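You operate a simulated robot arm through the tools that you are given. There is no shell and no other tool.

You are at the controls of a simulated robot arm. One attempt, no reset.

TASK
Lid the crate at the lid press and press the lid down.
Fine: the lid lies on top of the press; push the slide in, pull the lever down and up again, pull the slide out.

Only the result counts: the job must be done as asked and must still hold three seconds after the hand-in. Knocking over, shifting, dropping, spilling or breaking anything else fails it. A push-on lid holds only when it is set on centred and level and pressed home; a screw cap is set on level and turned clockwise until tight.

THE ROBOT
A 7-joint arm with a two-finger parallel gripper, fixed in place. Base frame: the origin is at the foot of the arm, x ahead of it, y to its left, z up; the work surface is at about z = 726. Units: mm, rad, N and s.
Its first joint turns from -2.304 to 2.304 rad. Payload 3.91 kg.
Tool frame: the origin (TCP) lies between the finger pads and is the grasp point; the fingertips stand 30 mm ahead of it; z points along the fingers, y is the line along which they close. The gripper opens to 110 mm. The fingers are 20 mm wide and 10 mm thick; the gripper's body (48 by 112 mm) begins 55 mm behind the TCP.
Orientation is that of the tool frame in the base frame, as [roll, pitch, yaw] about the fixed x, y, z axes, in that order (R = Rz(yaw) Ry(pitch) Rx(roll)). With the fingers straight down and closing along the base's y, the tool's x points along the base's -x, its y along +y and its z along -z.

THE INTERFACE
- The arm moves only by the tool drive_tool. Its argument "motion" is a list of rows, each a list of 6 numbers: the shift along the base's x, y, z in units of 300 mm (1.0 is 300 mm), then the turn, a rotation vector about the base's x, y, z in units of 180 degrees (1.0 is 180 degrees). In form: [[tx, ty, tz, ax, ay, az], ...]. A call has 1 to 20 rows; each row is the pose to reach, as a shift and turn from the pose commanded when the call began. "hand" is the finger opening in mm, from 0 to 110, set as the call begins (left out, the last holds). A call with a number of a shift or a turn outside -1 to 1 is refused whole. A row lasts 0.2 s, in which the tool goes at most 50 mm and 0.15 rad; a call with a longer step from one row to the next is refused whole, and so is a gripper value outside its range. A pose out of reach is approached as far as the arm can. The call stops where the force on the tool passes 90 N (or 10 N more than at its start, if that is more) or the arm is blocked; 0.2 s more then pass. The fingers move at their own pace (about 108 mm/s each) and stop on an object; they squeeze with about 30 N. The grip force told is the motor's: it shows also when the fingers shut on nothing. Time passes only in rows, and 0.2 s behind the last, so rows that repeat a pose let the fingers close. The reply holds the time, the measured pose of the TCP, the force on the tool along the base axes, the opening and the grip force, in the units named above and with some noise, with the torque about the TCP (base axes, N m) and any sound that the robot's microphone picked up.
- Cameras (640 x 400 px; columns grow to the right, rows downward): "scene" is fixed at [221.6, -499.8, 1466.3]; the picture's right is [1.00, -0.09, 0.00], its down [-0.04, -0.41, -0.91] and it looks along [0.08, 0.91, -0.41] (base axes); focal length 318 px, centre (320, 200). "wrist" rides on the gripper at [72, 17, -103] in the tool frame; the picture's right is [-0.23, 0.97, 0.00], its down [-0.76, -0.18, -0.62] and it looks along [-0.61, -0.14, 0.78] (tool axes); focal length 222 px, centre (320, 200). There is no depth. A picture from a camera that has moved, and an enlarged one, comes with that camera's place and axes in the base frame and with its lens.
- grab_frame(camera): a new picture of that camera. The clock stands still meanwhile.
- inspect(camera, box): a new picture of the part [left, top, right, bottom] of that camera's present view, enlarged. The clock stands still meanwhile.
- finish_job(): hands the job in; it is judged then, once.

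Places have to be worked out from the pictures, the camera data and where the tool is seen. Open the gripper and draw the arm clear of the work before you hand the job in, unless the task says otherwise.

The tools are called after ">>>" as name(argument=value, ...) on one line, values as JSON. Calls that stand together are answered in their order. drive_tool: Moves the arm, as the interface text tells. Its arguments: {"type":"object","properties":{"motion":{"type":"array","items":{"type":"array","items":{"type":"number"}}},"hand":{"type":"number"}},"required":["motion"]} The other tools are called the same way: grab_frame (camera) takes a picture; inspect (camera, box) takes an enlarged picture of a part of a camera's view; finish_job () hands the job in.

At the start:

```text
clock: 0.0
eef_pos: [287.4, 643.4, 1329.9]
tool_rot: [-3.141, 0.0, 3.14]
ft_force: [0.5, -0.3, 0.8]
moment: [0.01, 0.0, 0.02]
gripper_width: 110.2
gripper_force: 0.0
```

scene: 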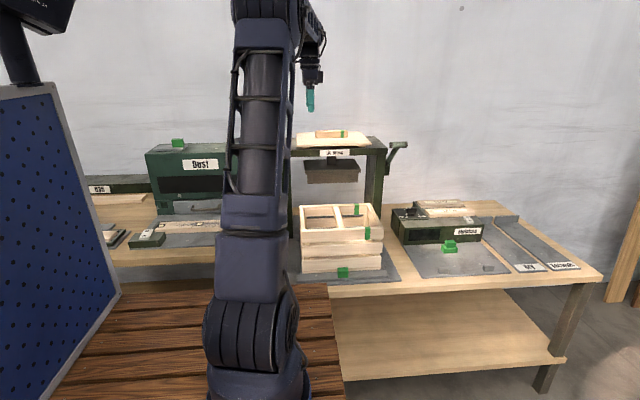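
wrist: 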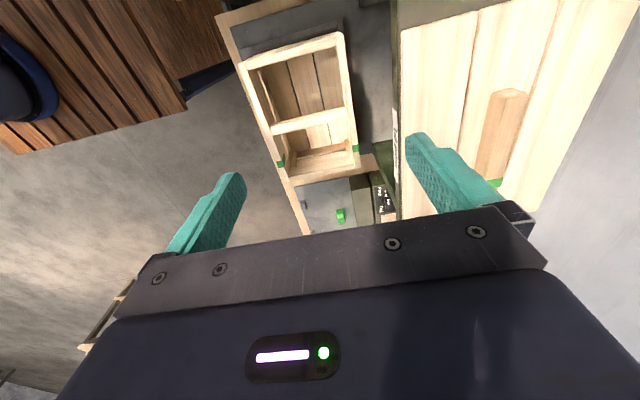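

The press stands ahead of the arm (to its +y side), with the lid on top, a crate on the slide and a lever on its right side. I take enlarged views before moving.

>>> inspect(camera="scene", box=[270, 110, 430, 210])

>>> inspect(camera="scene", box=[270, 190, 430, 290])

>>> inspect(camera="wrist", box=[200, 0, 640, 275])

```text
4.00 times, centred on (350, 160) of scene
camera zoom: at [221.6, -499.8, 1466.3], right [1.0, -0.09, 0.0], down [-0.04, -0.41, -0.91], along [0.08, 0.91, -0.41], focal length 1274 px, centre (200, 360)
```

zoom: 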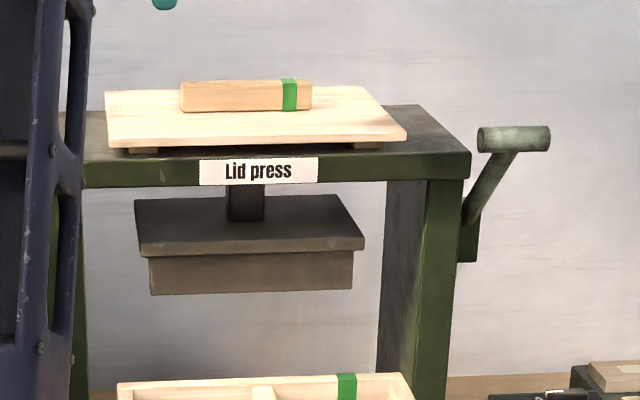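

```text
4.00 times, centred on (350, 240) of scene
camera zoom: at [221.6, -499.8, 1466.3], right [1.0, -0.09, 0.0], down [-0.04, -0.41, -0.91], along [0.08, 0.91, -0.41], focal length 1274 px, centre (200, 40)
```

zoom: 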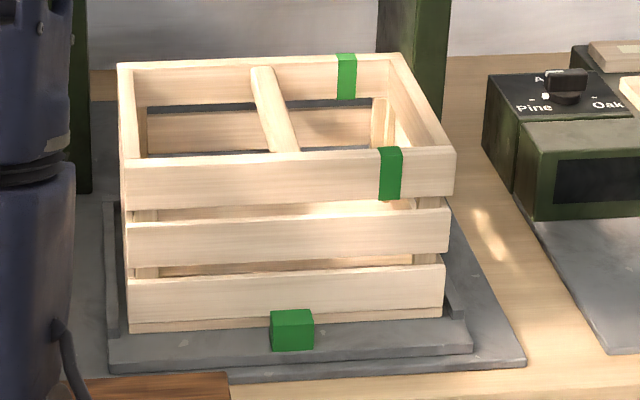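

```text
1.45 times, centred on (420, 138) of wrist
camera zoom: at [215.2, 660.1, 1433.8], right [0.23, 0.97, 0.0], down [0.76, -0.18, 0.62], along [0.61, -0.14, -0.78], focal length 323 px, centre (174, 291)
```

zoom: 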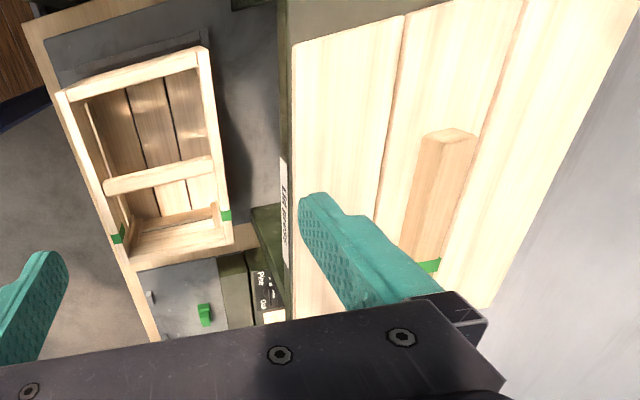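

Triangulating puts the crate top at about x 241..540, y 491..700, z 898. The lid is on the press top around (390, 860, 1140), with its handle running along x. I move toward +y for a better wrist view of the lid.

>>> drive_tool(motion=[[-0.03, 0.12, 0, 0, 0, 0], [-0.06, 0.24, 0, 0, 0, 0], [-0.09, 0.36, 0, 0, 0, 0], [-0.12, 0.48, 0, 0, 0, 0], [-0.12, 0.55, 0, 0, 0, 0], [-0.12, 0.55, 0, 0, 0, 0]], hand=110)

>>> grab_frame(camera="wrist")

>>> grab_frame(camera="scene")

```text
clock: 1.4
eef_pos: [250.8, 808.3, 1330.4]
tool_rot: [3.141, 0.001, 3.141]
ft_force: [0.1, -0.1, 0.2]
moment: [-0.02, -0.02, -0.02]
gripper_width: 109.9
gripper_force: 0.1
```

```text
taken
camera wrist: at [178.6, 825.7, 1434.9], right [0.23, 0.97, 0.0], down [0.76, -0.18, 0.62], along [0.61, -0.14, -0.78], focal length 222 px, centre (320, 200)
```

wrist: 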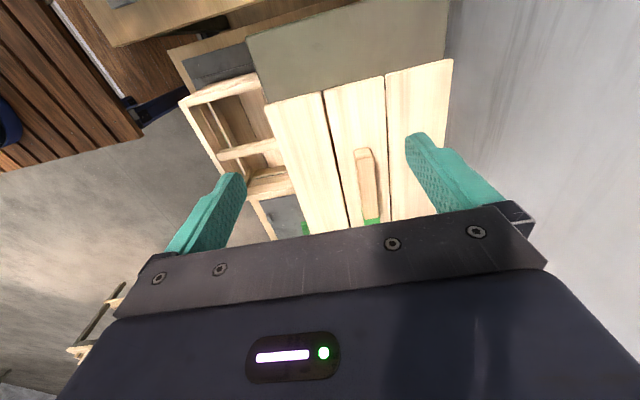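

```text
taken
```

scene: 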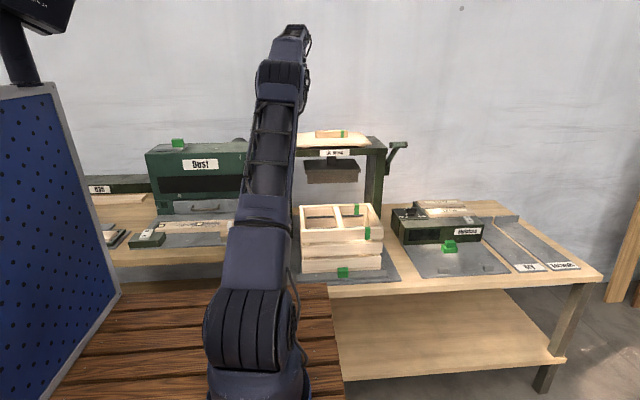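

>>> inspect(camera="wrist", box=[230, 50, 470, 240])

>>> inspect(camera="scene", box=[280, 120, 400, 195])

```text
2.11 times, centred on (350, 145) of wrist
camera zoom: at [178.6, 825.7, 1434.9], right [0.23, 0.97, 0.0], down [0.76, -0.18, 0.62], along [0.61, -0.14, -0.78], focal length 468 px, centre (257, 316)
```

zoom: 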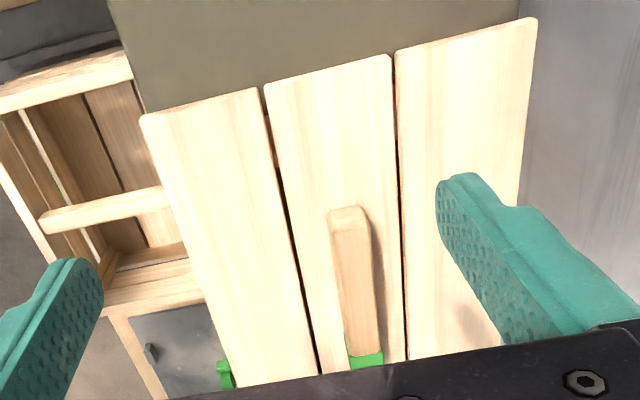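

```text
5.33 times, centred on (340, 158) of scene
camera zoom: at [221.6, -499.8, 1466.3], right [1.0, -0.09, 0.0], down [-0.04, -0.41, -0.91], along [0.08, 0.91, -0.41], focal length 1698 px, centre (213, 427)
```

zoom: 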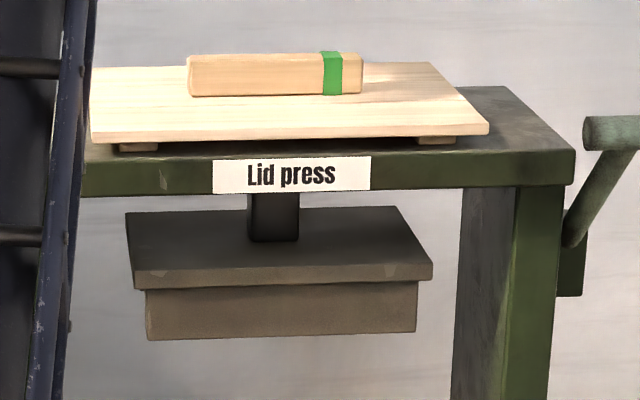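

The views agree: the lid is unrotated and spans x 241..539, y 738..957, with its top at z≈1148. The handle is about 140 by 20 by 24 mm, centred near (389, 849), its top at z≈1172. I move above it.

>>> drive_tool(motion=[[0.115, 0.034, 0, 0, 0, 0], [0.23, 0.068, 0, 0, 0, 0], [0.345, 0.102, 0, 0, 0, 0], [0.46, 0.136, -0.05, 0, 0, 0], [0.46, 0.136, -0.15, 0, 0, 0], [0.46, 0.136, -0.26, 0, 0, 0], [0.46, 0.136, -0.3, 0, 0, 0], [0.46, 0.136, -0.3, 0, 0, 0]], hand=70)

>>> grab_frame(camera="wrist")

>>> inspect(camera="scene", box=[260, 70, 420, 170])

```text
clock: 3.2
eef_pos: [389.6, 849.0, 1240.2]
tool_rot: [3.138, 0.0, -3.14]
ft_force: [-0.5, -0.5, -0.2]
moment: [0.01, 0.01, 0.0]
gripper_width: 69.9
gripper_force: 0.1
out of reach, approached as far as the arm can: row 3, 4, 5
```

```text
taken
camera wrist: at [316.3, 865.8, 1343.6], right [0.23, 0.97, 0.0], down [0.76, -0.18, 0.62], along [0.61, -0.14, -0.78], focal length 222 px, centre (320, 200)
```

wrist: 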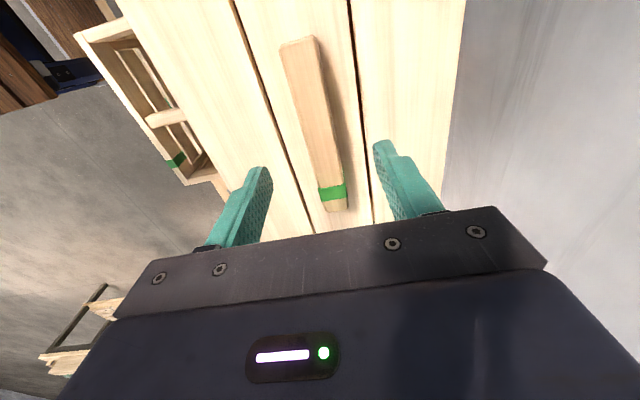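

```text
4.00 times, centred on (340, 120) of scene
camera zoom: at [221.6, -499.8, 1466.3], right [1.0, -0.09, 0.0], down [-0.04, -0.41, -0.91], along [0.08, 0.91, -0.41], focal length 1274 px, centre (240, 520)
```

zoom: 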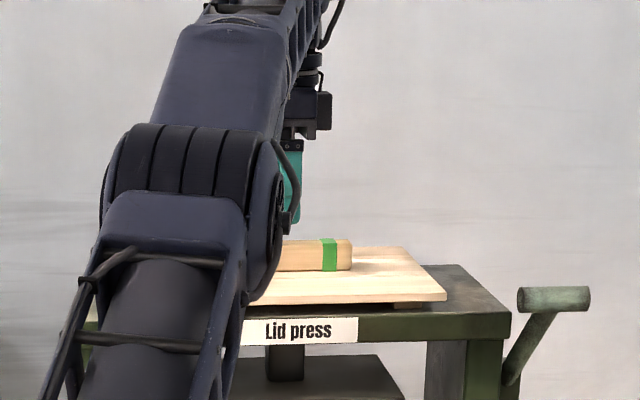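

Seen from close up, the handle's centreline is at y≈851 and its middle at x≈389, so I shift 2 mm in +y. Then I descend so the fingertips stop just above the lid plate.

>>> drive_tool(motion=[[0, 0.007, -0.05, 0, 0, 0], [0, 0.007, -0.1, 0, 0, 0], [0, 0.007, -0.14, 0, 0, 0], [0, 0.007, -0.165, 0, 0, 0], [0, 0.007, -0.18, 0, 0, 0], [0, 0.007, -0.187, 0, 0, 0], [0, 0.007, -0.187, 0, 0, 0]])

>>> grab_frame(camera="wrist")

>>> inspect(camera="scene", box=[260, 90, 420, 190])

```text
clock: 4.8
eef_pos: [389.1, 851.7, 1183.6]
tool_rot: [3.14, 0.001, -3.141]
ft_force: [-0.3, 0.0, 0.0]
moment: [0.0, -0.01, -0.02]
gripper_width: 70.1
gripper_force: 0.1
```

```text
taken
camera wrist: at [317.3, 867.9, 1288.3], right [0.23, 0.97, 0.0], down [0.76, -0.18, 0.62], along [0.61, -0.14, -0.78], focal length 222 px, centre (320, 200)
```

wrist: 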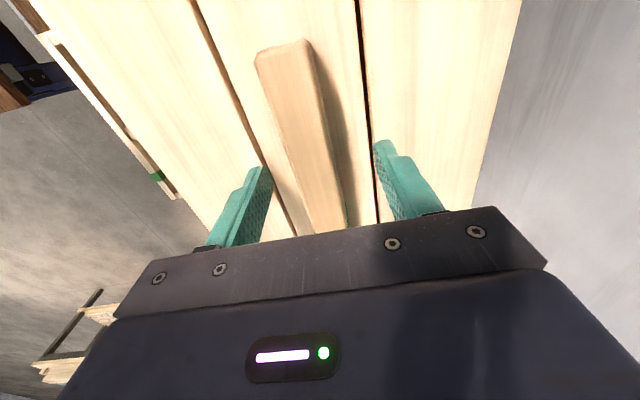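

```text
4.00 times, centred on (340, 140) of scene
camera zoom: at [221.6, -499.8, 1466.3], right [1.0, -0.09, 0.0], down [-0.04, -0.41, -0.91], along [0.08, 0.91, -0.41], focal length 1274 px, centre (240, 440)
```

zoom: 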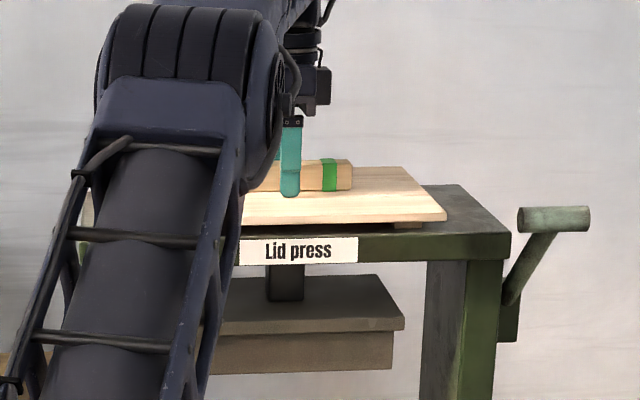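

The fingertips straddle the handle just above the plate. I close on the handle.

>>> drive_tool(motion=[[0, 0, 0, 0, 0, 0], [0, 0, 0, 0, 0, 0], [0, 0, 0, 0, 0, 0], [0, 0, 0, 0, 0, 0]], hand=0)

```text
clock: 5.8
eef_pos: [388.1, 850.6, 1184.6]
tool_rot: [-3.141, -0.001, 3.14]
ft_force: [1.0, -0.1, 0.3]
moment: [0.0, -0.04, 0.02]
gripper_width: 23.9
gripper_force: 30.1
```

The grip holds at 23.9 mm with 30 N. I lift slowly and check the load.

>>> drive_tool(motion=[[0, 0, 0.02, 0, 0, 0], [0, 0, 0.05, 0, 0, 0], [0, 0, 0.1, 0, 0, 0], [0, 0, 0.15, 0, 0, 0], [0, 0, 0.2, 0, 0, 0], [0, 0, 0.2, 0, 0, 0]])

>>> grab_frame(camera="wrist")

>>> inspect(camera="scene", box=[260, 70, 420, 170])

```text
clock: 7.2
eef_pos: [388.8, 852.8, 1244.2]
tool_rot: [-3.141, 0.0, 3.141]
ft_force: [0.2, 0.4, -2.9]
moment: [-0.02, 0.0, 0.01]
gripper_width: 23.6
gripper_force: 29.8
```

```text
taken
camera wrist: at [317.5, 868.4, 1348.2], right [0.23, 0.97, 0.0], down [0.76, -0.18, 0.62], along [0.61, -0.14, -0.78], focal length 222 px, centre (320, 200)
```

wrist: 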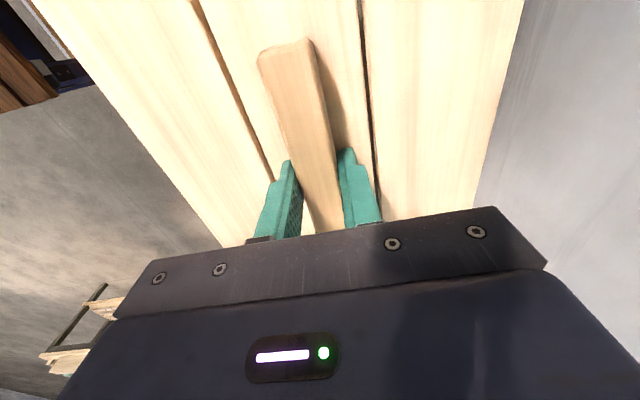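

```text
4.00 times, centred on (340, 120) of scene
camera zoom: at [221.6, -499.8, 1466.3], right [1.0, -0.09, 0.0], down [-0.04, -0.41, -0.91], along [0.08, 0.91, -0.41], focal length 1274 px, centre (240, 520)
```

zoom: 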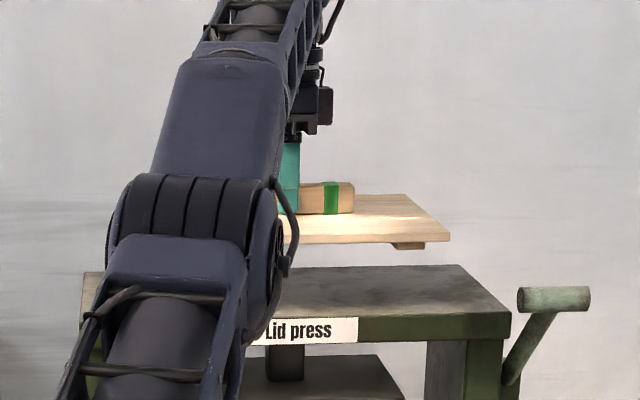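

The lid weighs about 0.3 kg, hangs level and is clear of the press. I carry it toward -y to above the crate, then lower it partway.

>>> drive_tool(motion=[[0, -0.1, 0.0, 0, 0, 0], [0, -0.22, 0, 0, 0, 0], [0, -0.34, 0, 0, 0, 0], [0, -0.46, 0, 0, 0, 0], [0, -0.58, 0, 0, 0, 0], [0.002, -0.7, 0, 0, 0, 0], [0.004, -0.8, 0, 0, 0, 0], [0.005, -0.855, 0, 0, 0, 0], [0.005, -0.855, 0, 0, 0, 0]])

>>> grab_frame(camera="scene")

>>> grab_frame(camera="wrist")

```text
clock: 9.2
eef_pos: [388.2, 595.4, 1243.4]
tool_rot: [-3.142, 0.0, -3.141]
ft_force: [-0.1, 0.8, -3.3]
moment: [-0.01, 0.05, 0.01]
gripper_width: 24.0
gripper_force: 29.8
```

```text
taken
```

scene: 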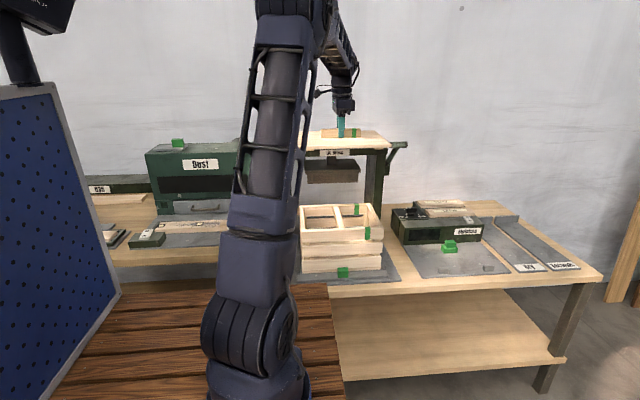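

```text
taken
camera wrist: at [317.1, 611.8, 1346.7], right [0.23, 0.97, 0.0], down [0.76, -0.18, 0.62], along [0.61, -0.14, -0.78], focal length 222 px, centre (320, 200)
```

wrist: 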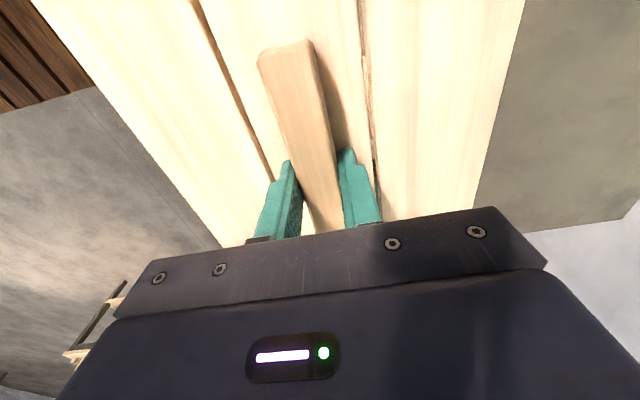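

Nothing was touched on the way. I lower the lid to about 55 mm above the crate, watching the clearance to the press front (about 16 mm or more).

>>> drive_tool(motion=[[0, 0, -0.1, 0, 0, 0], [0, 0, -0.22, 0, 0, 0], [0, 0, -0.34, 0, 0, 0], [0, 0, -0.46, 0, 0, 0], [0, 0, -0.58, 0, 0, 0], [0, 0, -0.7, 0, 0, 0], [0, 0, -0.78, 0, 0, 0], [0, 0, -0.81, 0, 0, 0], [0, 0, -0.81, 0, 0, 0]])

>>> inspect(camera="scene", box=[280, 150, 440, 250])

>>> grab_frame(camera="wrist")

```text
clock: 11.2
eef_pos: [390.5, 595.3, 1001.8]
tool_rot: [-3.139, 0.0, -3.14]
ft_force: [0.3, 0.4, -3.9]
moment: [0.0, 0.0, 0.02]
gripper_width: 23.8
gripper_force: 30.5
```

```text
4.00 times, centred on (360, 200) of scene
camera zoom: at [221.6, -499.8, 1466.3], right [1.0, -0.09, 0.0], down [-0.04, -0.41, -0.91], along [0.08, 0.91, -0.41], focal length 1274 px, centre (160, 200)
```

zoom: 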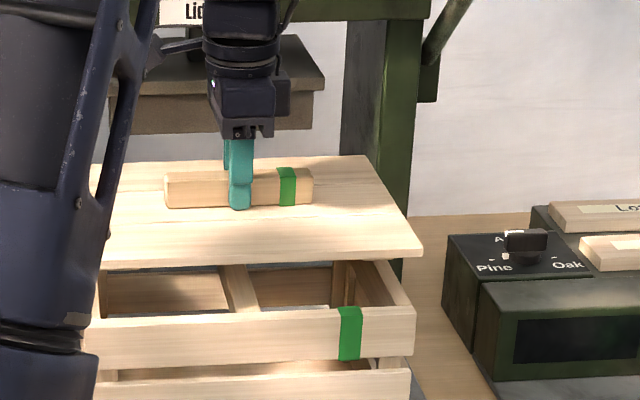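

```text
taken
camera wrist: at [319.1, 611.7, 1104.5], right [0.23, 0.97, 0.0], down [0.76, -0.18, 0.62], along [0.61, -0.14, -0.78], focal length 222 px, centre (320, 200)
```

wrist: 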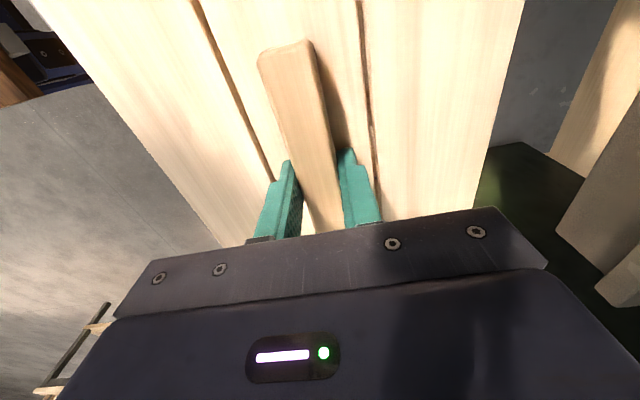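

The lid sits nearly centred over the crate in both axes. I lower it to about 15 mm above contact so I can compare lid and crate edges at the same depth.

>>> drive_tool(motion=[[0, 0, -0.04, 0, 0, 0], [0, 0, -0.08, 0, 0, 0], [0, 0, -0.11, 0, 0, 0], [0, 0, -0.12, 0, 0, 0], [0, 0, -0.12, 0, 0, 0]])

>>> inspect(camera="scene", box=[296, 180, 392, 240])

>>> inspect(camera="scene", box=[352, 190, 400, 220])

>>> grab_frame(camera="wrist")

```text
clock: 12.4
eef_pos: [392.2, 594.5, 964.5]
tool_rot: [3.141, -0.001, 3.141]
ft_force: [0.0, -1.3, -3.4]
moment: [-0.01, 0.03, -0.02]
gripper_width: 23.9
gripper_force: 29.8
```

```text
6.67 times, centred on (344, 210) of scene
camera zoom: at [221.6, -499.8, 1466.3], right [1.0, -0.09, 0.0], down [-0.04, -0.41, -0.91], along [0.08, 0.91, -0.41], focal length 2123 px, centre (160, 133)
```

zoom: 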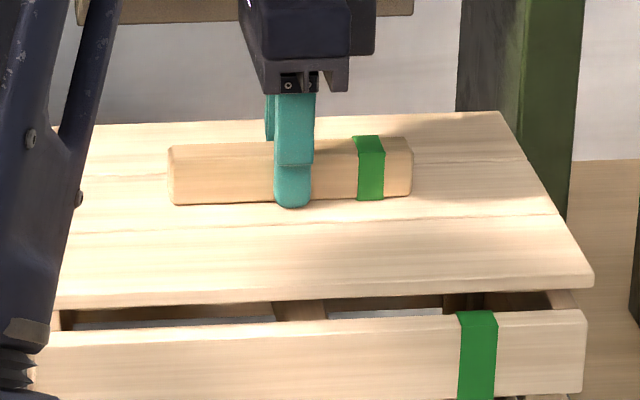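

```text
13.33 times, centred on (376, 205) of scene
camera zoom: at [221.6, -499.8, 1466.3], right [1.0, -0.09, 0.0], down [-0.04, -0.41, -0.91], along [0.08, 0.91, -0.41], focal length 4246 px, centre (-427, 133)
```

zoom: 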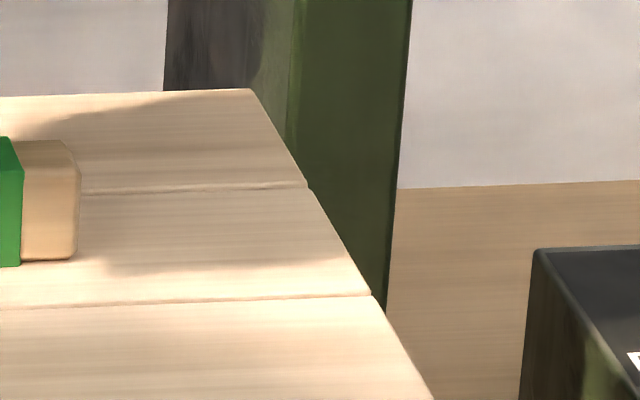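

```text
taken
camera wrist: at [319.5, 611.2, 1068.8], right [0.23, 0.97, 0.0], down [0.76, -0.18, 0.62], along [0.61, -0.14, -0.78], focal length 222 px, centre (320, 200)
```

wrist: 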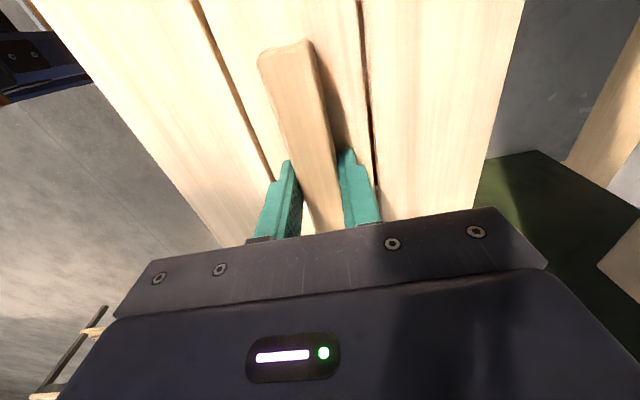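

Bias-checked against the fingertip, the lid spans about y 486..704 and its right end is near x≈542. I zoom on the right and left corners to compare them directly with the crate.

>>> inspect(camera="scene", box=[360, 205, 392, 225])

>>> inspect(camera="scene", box=[296, 190, 344, 240])

>>> inspect(camera="scene", box=[296, 215, 392, 275])

```text
16.00 times, centred on (376, 215) of scene
camera zoom: at [221.6, -499.8, 1466.3], right [1.0, -0.09, 0.0], down [-0.04, -0.41, -0.91], along [0.08, 0.91, -0.41], focal length 5095 px, centre (-576, -40)
```

zoom: 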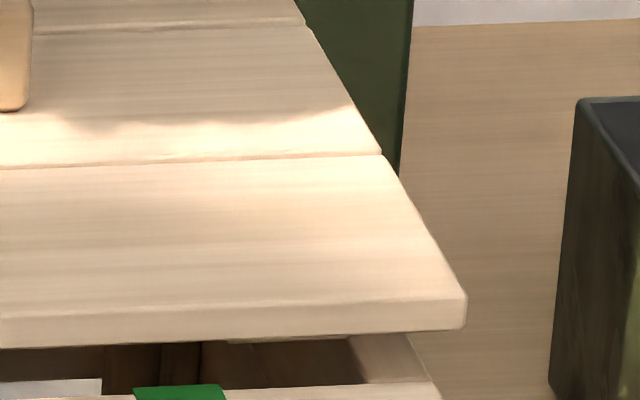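

```text
8.00 times, centred on (320, 215) of scene
camera zoom: at [221.6, -499.8, 1466.3], right [1.0, -0.09, 0.0], down [-0.04, -0.41, -0.91], along [0.08, 0.91, -0.41], focal length 2548 px, centre (320, 80)
```

zoom: 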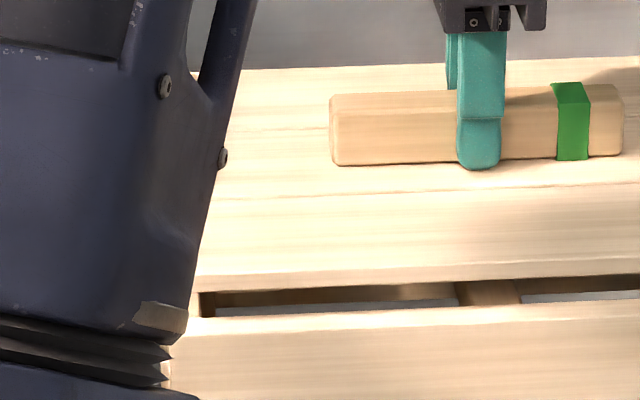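

```text
6.67 times, centred on (344, 245) of scene
camera zoom: at [221.6, -499.8, 1466.3], right [1.0, -0.09, 0.0], down [-0.04, -0.41, -0.91], along [0.08, 0.91, -0.41], focal length 2123 px, centre (160, -100)
```

zoom: 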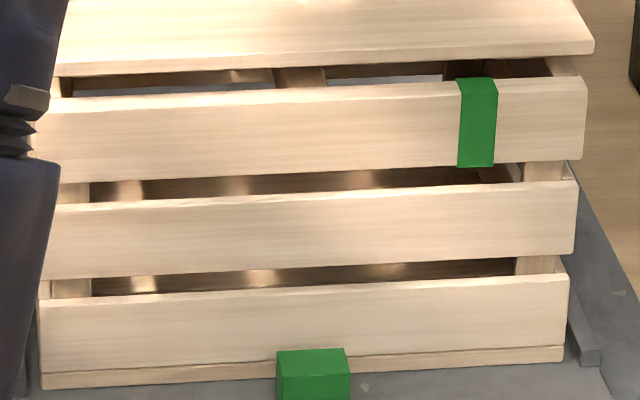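

>>> inspect(camera="scene", box=[360, 213, 392, 233])

>>> inspect(camera="scene", box=[312, 213, 344, 233])

```text
16.00 times, centred on (376, 223) of scene
camera zoom: at [221.6, -499.8, 1466.3], right [1.0, -0.09, 0.0], down [-0.04, -0.41, -0.91], along [0.08, 0.91, -0.41], focal length 5095 px, centre (-576, -168)
```

zoom: 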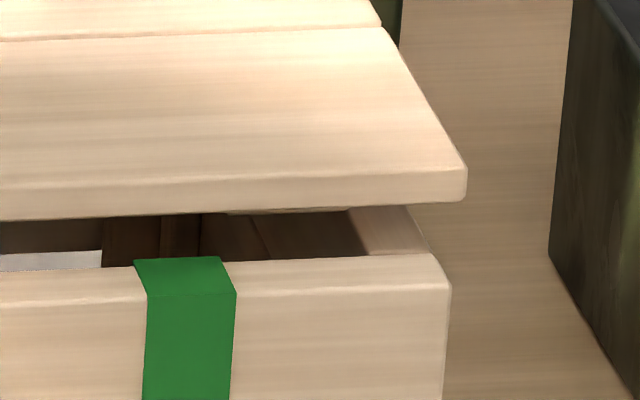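

```text
16.00 times, centred on (328, 223) of scene
camera zoom: at [221.6, -499.8, 1466.3], right [1.0, -0.09, 0.0], down [-0.04, -0.41, -0.91], along [0.08, 0.91, -0.41], focal length 5095 px, centre (192, -168)
```

zoom: 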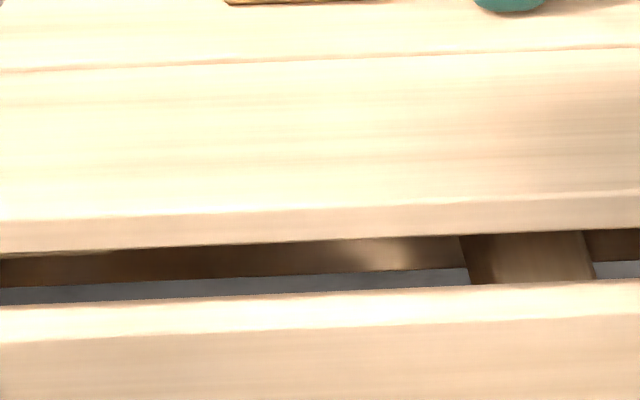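

The lid appears to have the same 300×220 footprint as the crate, with its right end about 2 mm too far in +x. I shift -2 mm in x and lower to about 4 mm above contact to compare the edges directly.

>>> drive_tool(motion=[[-0.007, 0, -0.02, 0, 0, 0], [-0.007, 0, -0.04, 0, 0, 0], [-0.007, 0, -0.055, 0, 0, 0], [-0.007, 0, -0.06, 0, 0, 0], [-0.007, 0, -0.06, 0, 0, 0]])

>>> inspect(camera="scene", box=[360, 213, 392, 233])

>>> inspect(camera="scene", box=[296, 200, 344, 230])

>>> grab_frame(camera="wrist")

```text
clock: 13.6
eef_pos: [390.5, 597.1, 953.0]
tool_rot: [3.127, 0.006, 3.14]
ft_force: [-2.5, 0.2, 14.1]
moment: [1.55, 0.04, 0.0]
gripper_width: 25.0
gripper_force: 29.8
stopped in row 5: the force on the tool passed its limit at 92 N (the readings are from after the stop); the commanded pose is now the measured one
```

```text
16.00 times, centred on (376, 223) of scene
camera zoom: at [221.6, -499.8, 1466.3], right [1.0, -0.09, 0.0], down [-0.04, -0.41, -0.91], along [0.08, 0.91, -0.41], focal length 5095 px, centre (-576, -168)
```

zoom: 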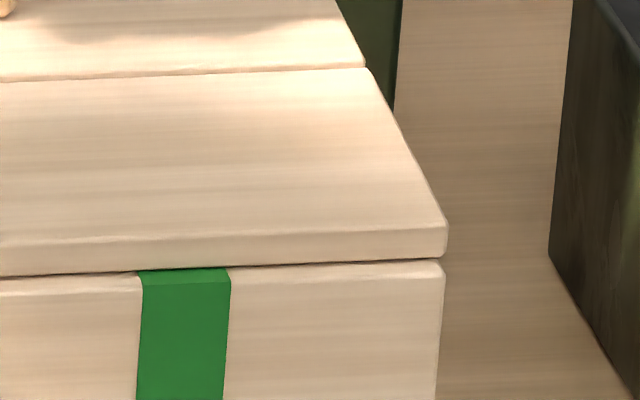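

```text
13.33 times, centred on (320, 215) of scene
camera zoom: at [221.6, -499.8, 1466.3], right [1.0, -0.09, 0.0], down [-0.04, -0.41, -0.91], along [0.08, 0.91, -0.41], focal length 4246 px, centre (320, 0)
```

zoom: 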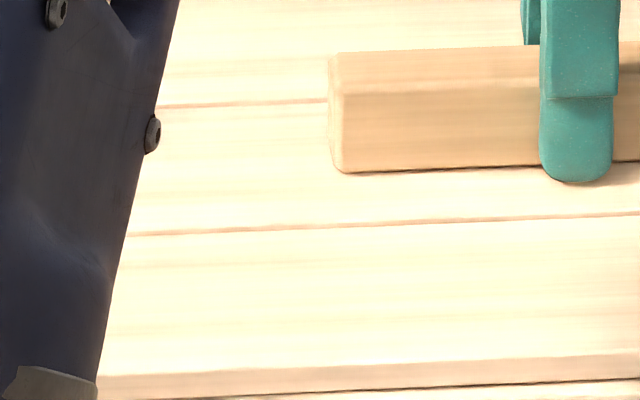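

```text
taken
camera wrist: at [317.2, 613.3, 1057.2], right [0.23, 0.97, 0.01], down [0.76, -0.19, 0.62], along [0.61, -0.13, -0.78], focal length 222 px, centre (320, 200)
```

wrist: 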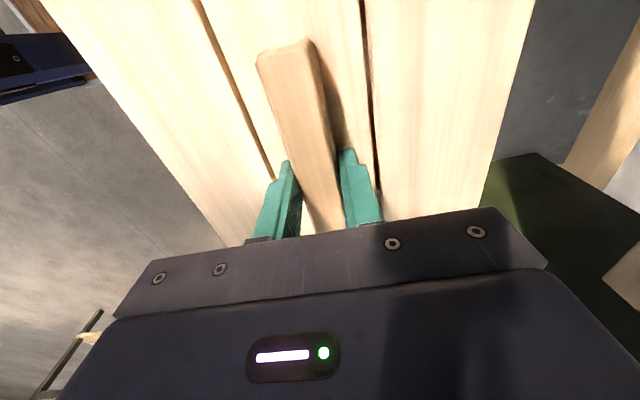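

Contact came about 10 mm early. The torque of +1.55 N m about x means the lid's back (+y) edge is resting on something, so a batten is sitting on the crate's rear board. I lift off, undo the small tilt and look again.

>>> drive_tool(motion=[[0, 0, 0.02, -0.0046, 0, 0], [0, 0, 0.05, -0.0046, 0, 0], [0, 0, 0.07, -0.0046, 0, 0], [0, 0, 0.07, -0.0046, 0, 0]])

>>> inspect(camera="scene", box=[360, 213, 392, 233])

>>> inspect(camera="scene", box=[296, 215, 392, 275])

>>> inspect(camera="scene", box=[296, 180, 392, 240])

```text
clock: 14.6
eef_pos: [390.3, 598.3, 973.6]
tool_rot: [-3.135, 0.003, 3.142]
ft_force: [-0.4, -0.8, -3.2]
moment: [0.02, 0.01, -0.02]
gripper_width: 23.7
gripper_force: 29.9
```

```text
16.00 times, centred on (376, 223) of scene
camera zoom: at [221.6, -499.8, 1466.3], right [1.0, -0.09, 0.0], down [-0.04, -0.41, -0.91], along [0.08, 0.91, -0.41], focal length 5095 px, centre (-576, -168)
```

zoom: 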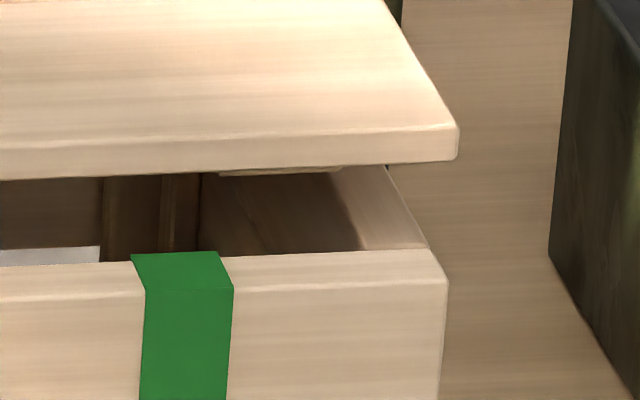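

```text
6.67 times, centred on (344, 245) of scene
camera zoom: at [221.6, -499.8, 1466.3], right [1.0, -0.09, 0.0], down [-0.04, -0.41, -0.91], along [0.08, 0.91, -0.41], focal length 2123 px, centre (160, -100)
```

zoom: 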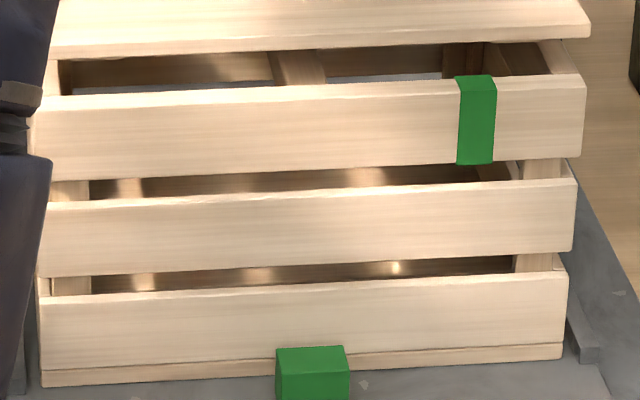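

```text
6.67 times, centred on (344, 210) of scene
camera zoom: at [221.6, -499.8, 1466.3], right [1.0, -0.09, 0.0], down [-0.04, -0.41, -0.91], along [0.08, 0.91, -0.41], focal length 2123 px, centre (160, 133)
```

zoom: 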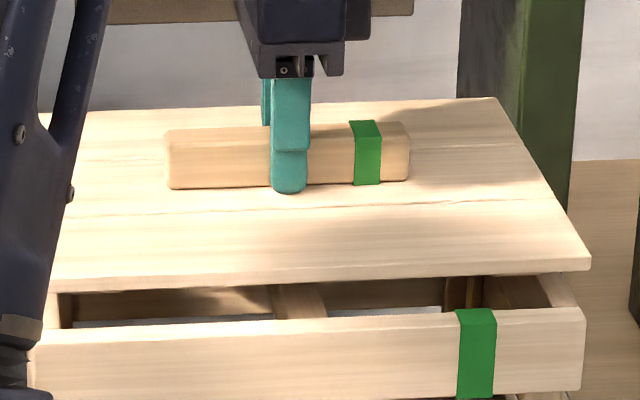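

The slide and crate moved about 2.5 mm in +y with that contact, and everything is still upright. The crate's centre is now around y≈594, so I shift the lid -4.5 mm in y and -1 mm in x and re-level it before probing down in small steps.

>>> drive_tool(motion=[[-0.003, -0.008, 0, 0.001, 0, 0], [-0.003, -0.015, 0, 0.001, 0, 0], [-0.003, -0.015, 0, 0.001, 0, 0], [-0.003, -0.015, 0, 0.001, 0, 0]])

>>> drive_tool(motion=[[0, 0, 0, 0, 0, 0]])

>>> drive_tool(motion=[[0, 0, 0, 0, 0, 0]])

>>> inspect(camera="scene", box=[360, 213, 392, 233])

```text
clock: 15.6
eef_pos: [389.3, 593.4, 972.2]
tool_rot: [-3.139, 0.004, 3.141]
ft_force: [0.1, -0.3, -3.3]
moment: [0.01, 0.02, -0.03]
gripper_width: 24.1
gripper_force: 29.7
```

```text
clock: 16.0
eef_pos: [389.2, 593.3, 972.9]
tool_rot: [-3.139, 0.003, 3.141]
ft_force: [0.1, -0.3, -3.2]
moment: [0.01, -0.04, -0.01]
gripper_width: 23.9
gripper_force: 30.4
```

```text
clock: 16.4
eef_pos: [390.7, 594.0, 971.9]
tool_rot: [-3.14, 0.005, -3.14]
ft_force: [0.4, 0.0, -2.6]
moment: [-0.03, 0.0, 0.03]
gripper_width: 23.8
gripper_force: 30.5
```

```text
16.00 times, centred on (376, 223) of scene
camera zoom: at [221.6, -499.8, 1466.3], right [1.0, -0.09, 0.0], down [-0.04, -0.41, -0.91], along [0.08, 0.91, -0.41], focal length 5095 px, centre (-576, -168)
```

zoom: 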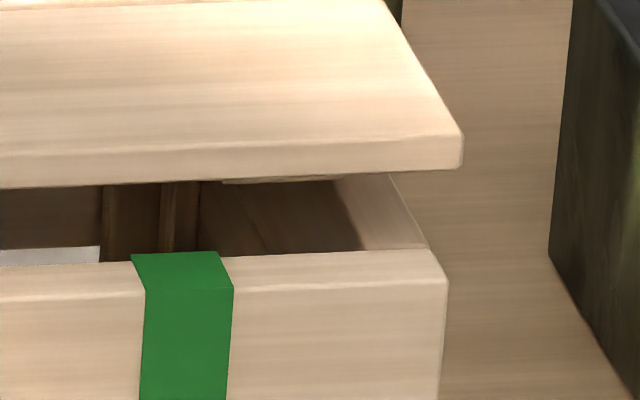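

The readings are level within noise apart from 0.004 rad of pitch, which I correct. I descend to just above the earlier contact height, then probe in 2 mm steps.

>>> drive_tool(motion=[[0, 0, -0.02, 0, 0.0012, 0], [0, 0, -0.04, 0, 0.0012, 0], [0, 0, -0.05, 0, 0.0012, 0], [0, 0, -0.053, 0, 0.0012, 0]])

>>> drive_tool(motion=[[0, 0, -0.003, 0, 0, 0], [0, 0, -0.007, 0, 0, 0], [0, 0, -0.007, 0, 0, 0]])

>>> drive_tool(motion=[[0, 0, -0.003, 0, 0, 0], [0, 0, -0.007, 0, 0, 0], [0, 0, -0.007, 0, 0, 0]])

```text
clock: 17.4
eef_pos: [389.9, 592.6, 956.3]
tool_rot: [-3.141, -0.001, -3.141]
ft_force: [0.5, -0.2, -4.0]
moment: [0.0, -0.01, 0.0]
gripper_width: 23.9
gripper_force: 29.9
```

```text
clock: 18.2
eef_pos: [389.4, 592.7, 954.9]
tool_rot: [-3.139, 0.0, 3.141]
ft_force: [-0.3, -0.6, -3.6]
moment: [-0.03, -0.01, -0.02]
gripper_width: 24.1
gripper_force: 30.3
```

```text
clock: 19.0
eef_pos: [388.7, 592.8, 952.9]
tool_rot: [-3.138, -0.001, -3.141]
ft_force: [0.3, 1.0, -3.1]
moment: [0.0, 0.02, -0.02]
gripper_width: 23.7
gripper_force: 30.2
```

No contact yet at z≈952.5. I continue in 2 mm steps and check the view.

>>> drive_tool(motion=[[0, 0, -0.003, 0, 0, 0], [0, 0, -0.007, 0, 0, 0], [0, 0, -0.007, 0, 0, 0]])

>>> drive_tool(motion=[[0, 0, -0.003, 0, 0, 0], [0, 0, -0.007, 0, 0, 0], [0, 0, -0.007, 0, 0, 0]])

>>> inspect(camera="scene", box=[360, 213, 392, 233])

```text
clock: 19.8
eef_pos: [388.8, 592.8, 951.7]
tool_rot: [-3.139, 0.0, -3.141]
ft_force: [0.5, 0.6, -3.6]
moment: [0.01, 0.01, 0.02]
gripper_width: 23.5
gripper_force: 30.0
```

```text
clock: 20.6
eef_pos: [389.7, 592.1, 948.6]
tool_rot: [3.141, 0.0, 3.141]
ft_force: [-0.2, -0.3, -3.4]
moment: [-0.03, 0.0, -0.03]
gripper_width: 23.8
gripper_force: 30.0
```

```text
16.00 times, centred on (376, 223) of scene
camera zoom: at [221.6, -499.8, 1466.3], right [1.0, -0.09, 0.0], down [-0.04, -0.41, -0.91], along [0.08, 0.91, -0.41], focal length 5095 px, centre (-576, -168)
```

zoom: 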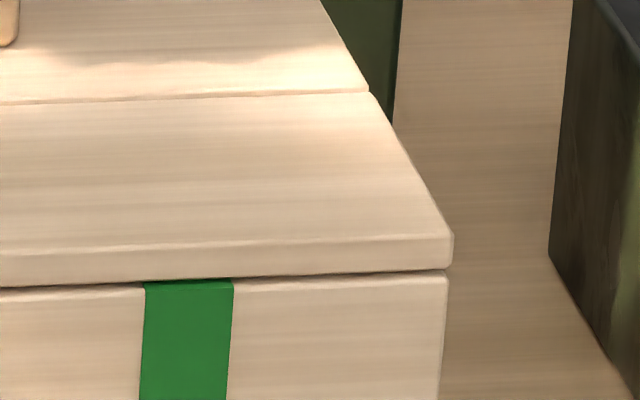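

The battens have entered without contact, and the lid edge is nearly flush with the crate edge. I continue down gently.

>>> drive_tool(motion=[[0, 0, -0.003, 0, 0, 0], [0, 0, -0.007, 0, 0, 0], [0, 0, -0.007, 0, 0, 0]])

>>> drive_tool(motion=[[0, 0, -0.003, 0, 0, 0], [0, 0, -0.005, 0, 0, 0], [0, 0, -0.005, 0, 0, 0]])

>>> inspect(camera="scene", box=[360, 213, 392, 233])

```text
clock: 21.4
eef_pos: [389.4, 592.4, 946.9]
tool_rot: [3.141, 0.002, 3.141]
ft_force: [1.8, 1.3, 2.2]
moment: [0.08, -0.99, -0.01]
gripper_width: 24.2
gripper_force: 30.1
```

```text
clock: 22.2
eef_pos: [388.6, 592.5, 946.3]
tool_rot: [-3.141, 0.0, 3.141]
ft_force: [-1.7, 0.1, 25.8]
moment: [-0.3, 0.05, -0.14]
gripper_width: 23.8
gripper_force: 29.8
```

```text
16.00 times, centred on (376, 223) of scene
camera zoom: at [221.6, -499.8, 1466.3], right [1.0, -0.09, 0.0], down [-0.04, -0.41, -0.91], along [0.08, 0.91, -0.41], focal length 5095 px, centre (-576, -168)
```

zoom: 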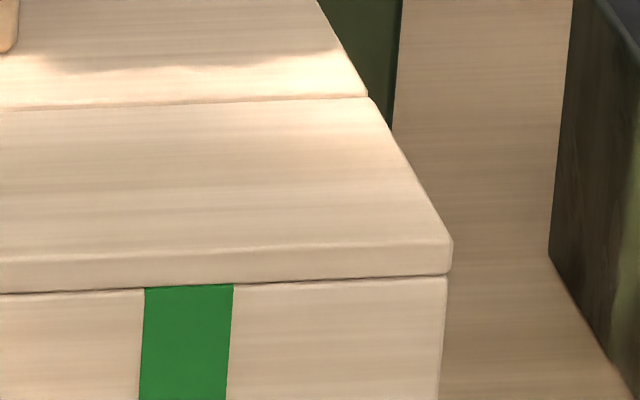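

The lid seated at z≈946.3 with balanced moments and 26 N, so it is level on the rim. The corner comparison suggests it sits about 1.5 mm too far back, so I unload, nudge it by (-0.7, -1.3) mm and set it down again.

>>> drive_tool(motion=[[0, 0, 0.008, 0, 0, 0], [-0.0022, -0.0043, 0.008, 0, 0, 0], [-0.0022, -0.0043, 0.008, 0, 0, 0]])

>>> drive_tool(motion=[[0, 0, -0.005, 0, 0, 0], [0, 0, -0.008, 0, 0, 0], [0, 0, -0.008, 0, 0, 0]])

>>> inspect(camera="scene", box=[360, 213, 392, 233])

>>> inspect(camera="scene", box=[296, 215, 392, 275])

```text
clock: 23.0
eef_pos: [388.8, 590.1, 948.2]
tool_rot: [-3.14, 0.001, -3.142]
ft_force: [0.1, 0.2, -4.0]
moment: [-0.01, 0.01, -0.01]
gripper_width: 24.1
gripper_force: 30.2
```

```text
clock: 23.8
eef_pos: [389.0, 591.4, 946.1]
tool_rot: [3.141, -0.001, 3.141]
ft_force: [1.8, 2.4, 9.9]
moment: [-0.01, 0.67, -0.03]
gripper_width: 23.7
gripper_force: 30.6
```

```text
16.00 times, centred on (376, 223) of scene
camera zoom: at [221.6, -499.8, 1466.3], right [1.0, -0.09, 0.0], down [-0.04, -0.41, -0.91], along [0.08, 0.91, -0.41], focal length 5095 px, centre (-576, -168)
```

zoom: 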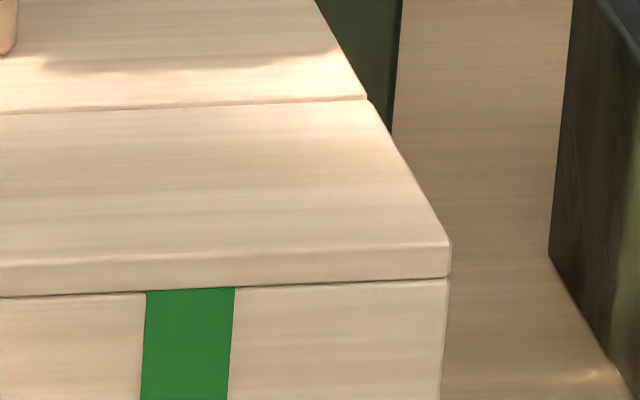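

```text
6.67 times, centred on (344, 245) of scene
camera zoom: at [221.6, -499.8, 1466.3], right [1.0, -0.09, 0.0], down [-0.04, -0.41, -0.91], along [0.08, 0.91, -0.41], focal length 2123 px, centre (160, -100)
```

zoom: 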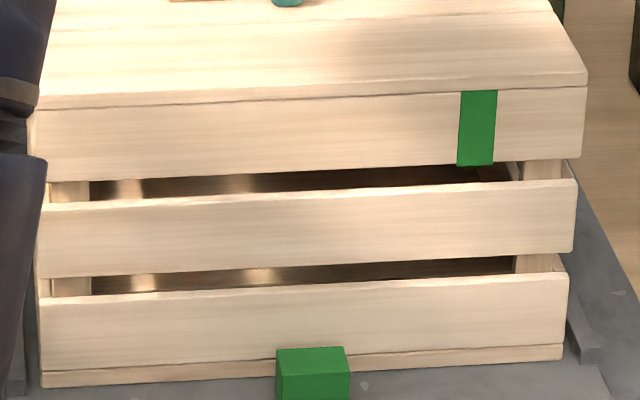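

The lid now lies flush along the front and right edges. I open the gripper and rise straight up.

>>> drive_tool(motion=[[0, 0, 0, 0, 0, 0], [0, 0, 0, 0, 0, 0], [0, 0, 0, 0, 0, 0]], hand=60)

>>> drive_tool(motion=[[0, 0, 0.03, 0, 0, 0], [0, 0, 0.1, 0, 0, 0], [0, 0, 0.22, 0, 0, 0], [0, 0, 0.34, 0, 0, 0], [0, 0, 0.46, 0, 0, 0], [0, 0, 0.5, 0, 0, 0]])

>>> grab_frame(camera="wrist")

>>> inspect(camera="scene", box=[280, 160, 420, 290])

```text
clock: 24.6
eef_pos: [387.9, 590.5, 945.3]
tool_rot: [-3.141, 0.0, -3.141]
ft_force: [0.6, 2.1, 17.9]
moment: [0.11, -0.03, 0.08]
gripper_width: 57.7
gripper_force: 0.0
```

```text
clock: 26.0
eef_pos: [386.8, 592.7, 1093.4]
tool_rot: [-3.14, 0.0, -3.141]
ft_force: [0.3, 0.1, 0.5]
moment: [-0.01, 0.03, 0.02]
gripper_width: 60.0
gripper_force: 0.1
```

```text
taken
camera wrist: at [315.3, 609.4, 1197.4], right [0.23, 0.97, 0.0], down [0.76, -0.18, 0.62], along [0.61, -0.14, -0.78], focal length 222 px, centre (320, 200)
```

wrist: 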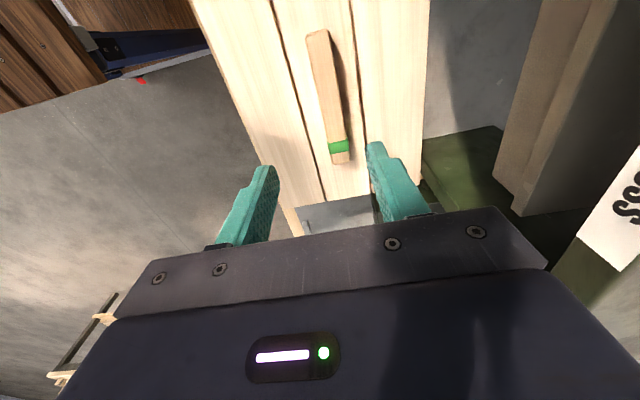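

```text
3.08 times, centred on (350, 225) of scene
camera zoom: at [221.6, -499.8, 1466.3], right [1.0, -0.09, 0.0], down [-0.04, -0.41, -0.91], along [0.08, 0.91, -0.41], focal length 980 px, centre (228, 123)
```

zoom: 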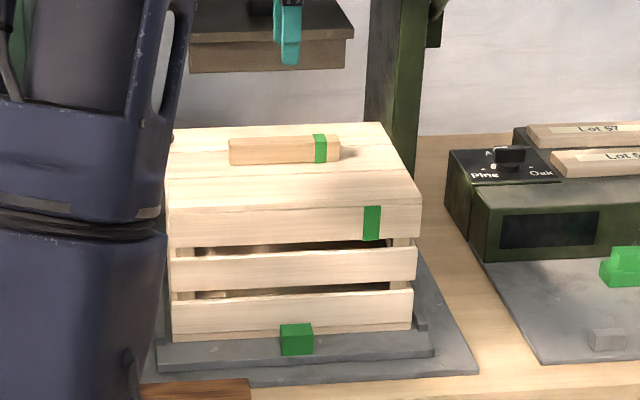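

The lid rests flat and centred. For the slide I turn the gripper 90° about z so the fingers close along x on the green knob and the camera hangs on the side away from the crate. I move to above the knob, near (386, 437).

>>> drive_tool(motion=[[0, -0.04, 0, 0, 0, 0.0417], [0, -0.08, 0, 0, 0, 0.0833], [0, -0.12, 0, 0, 0, 0.125], [0, -0.16, 0, 0, 0, 0.1667], [0, -0.2, 0, 0, 0, 0.2083], [0, -0.25, 0, 0, 0, 0.25], [0, -0.3, 0, 0, 0, 0.2917], [0, -0.35, 0, 0, 0, 0.3333], [0, -0.4, 0, 0, 0, 0.375], [0, -0.45, 0, 0, 0, 0.4167], [0, -0.5, 0, 0, 0, 0.4583], [0, -0.52, 0, 0, 0, 0.5], [0, -0.52, 0, 0, 0, 0.5]], hand=80)

>>> grab_frame(camera="wrist")

>>> grab_frame(camera="scene")

```text
clock: 28.8
eef_pos: [387.9, 435.7, 1093.6]
tool_rot: [-3.139, 0.0, -1.569]
ft_force: [-0.5, -0.2, -0.1]
moment: [-0.02, 0.01, 0.01]
gripper_width: 79.9
gripper_force: 0.0
```

```text
taken
camera wrist: at [371.4, 363.0, 1198.0], right [-0.97, 0.23, 0.0], down [0.18, 0.76, 0.62], along [0.14, 0.61, -0.78], focal length 222 px, centre (320, 200)
```

wrist: 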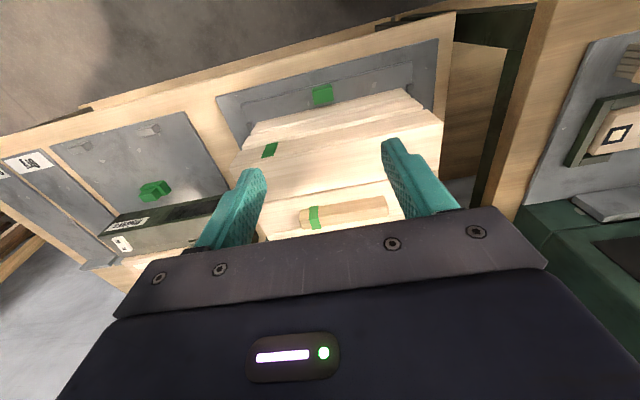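

```text
taken
```

scene: 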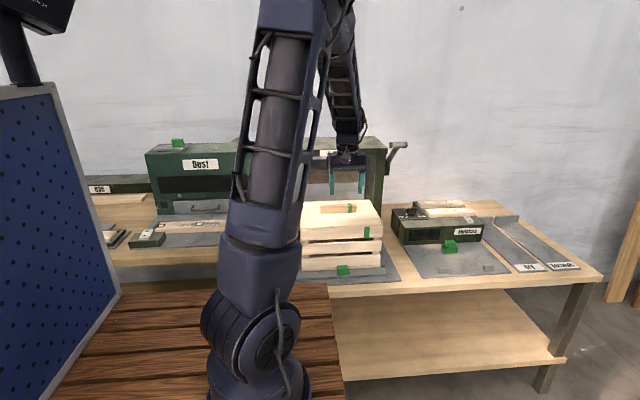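

>>> inspect(camera="wrist", box=[220, 50, 460, 200])

>>> inspect(camera="scene", box=[320, 255, 368, 285])

>>> inspect(camera="scene", box=[290, 120, 418, 200])

```text
2.67 times, centred on (340, 125) of wrist
camera zoom: at [371.4, 363.0, 1198.0], right [-0.97, 0.23, 0.0], down [0.18, 0.76, 0.62], along [0.14, 0.61, -0.78], focal length 592 px, centre (267, 400)
```

zoom: 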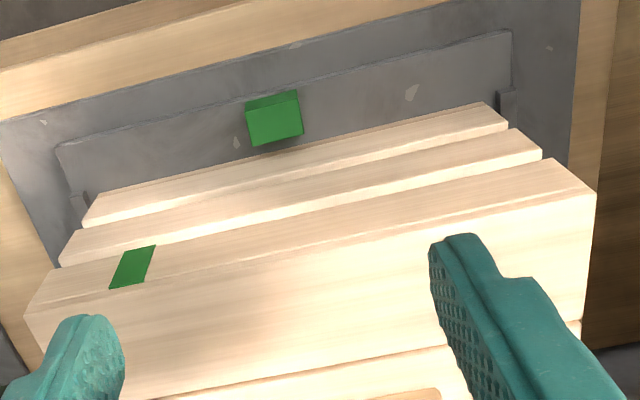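

```text
13.33 times, centred on (344, 270) of scene
camera zoom: at [221.6, -499.8, 1466.3], right [1.0, -0.09, 0.0], down [-0.04, -0.41, -0.91], along [0.08, 0.91, -0.41], focal length 4246 px, centre (0, -733)
```

zoom: 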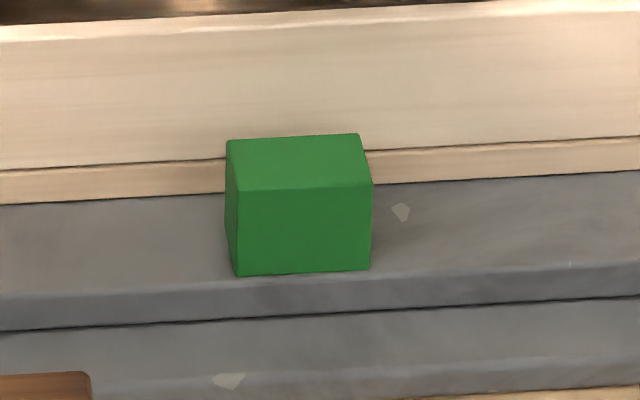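

```text
5.00 times, centred on (354, 160) of scene
camera zoom: at [221.6, -499.8, 1466.3], right [1.0, -0.09, 0.0], down [-0.04, -0.41, -0.91], along [0.08, 0.91, -0.41], focal length 1592 px, centre (150, 400)
```

zoom: 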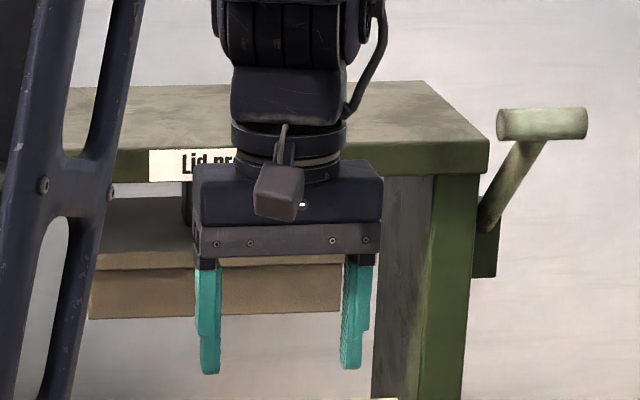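

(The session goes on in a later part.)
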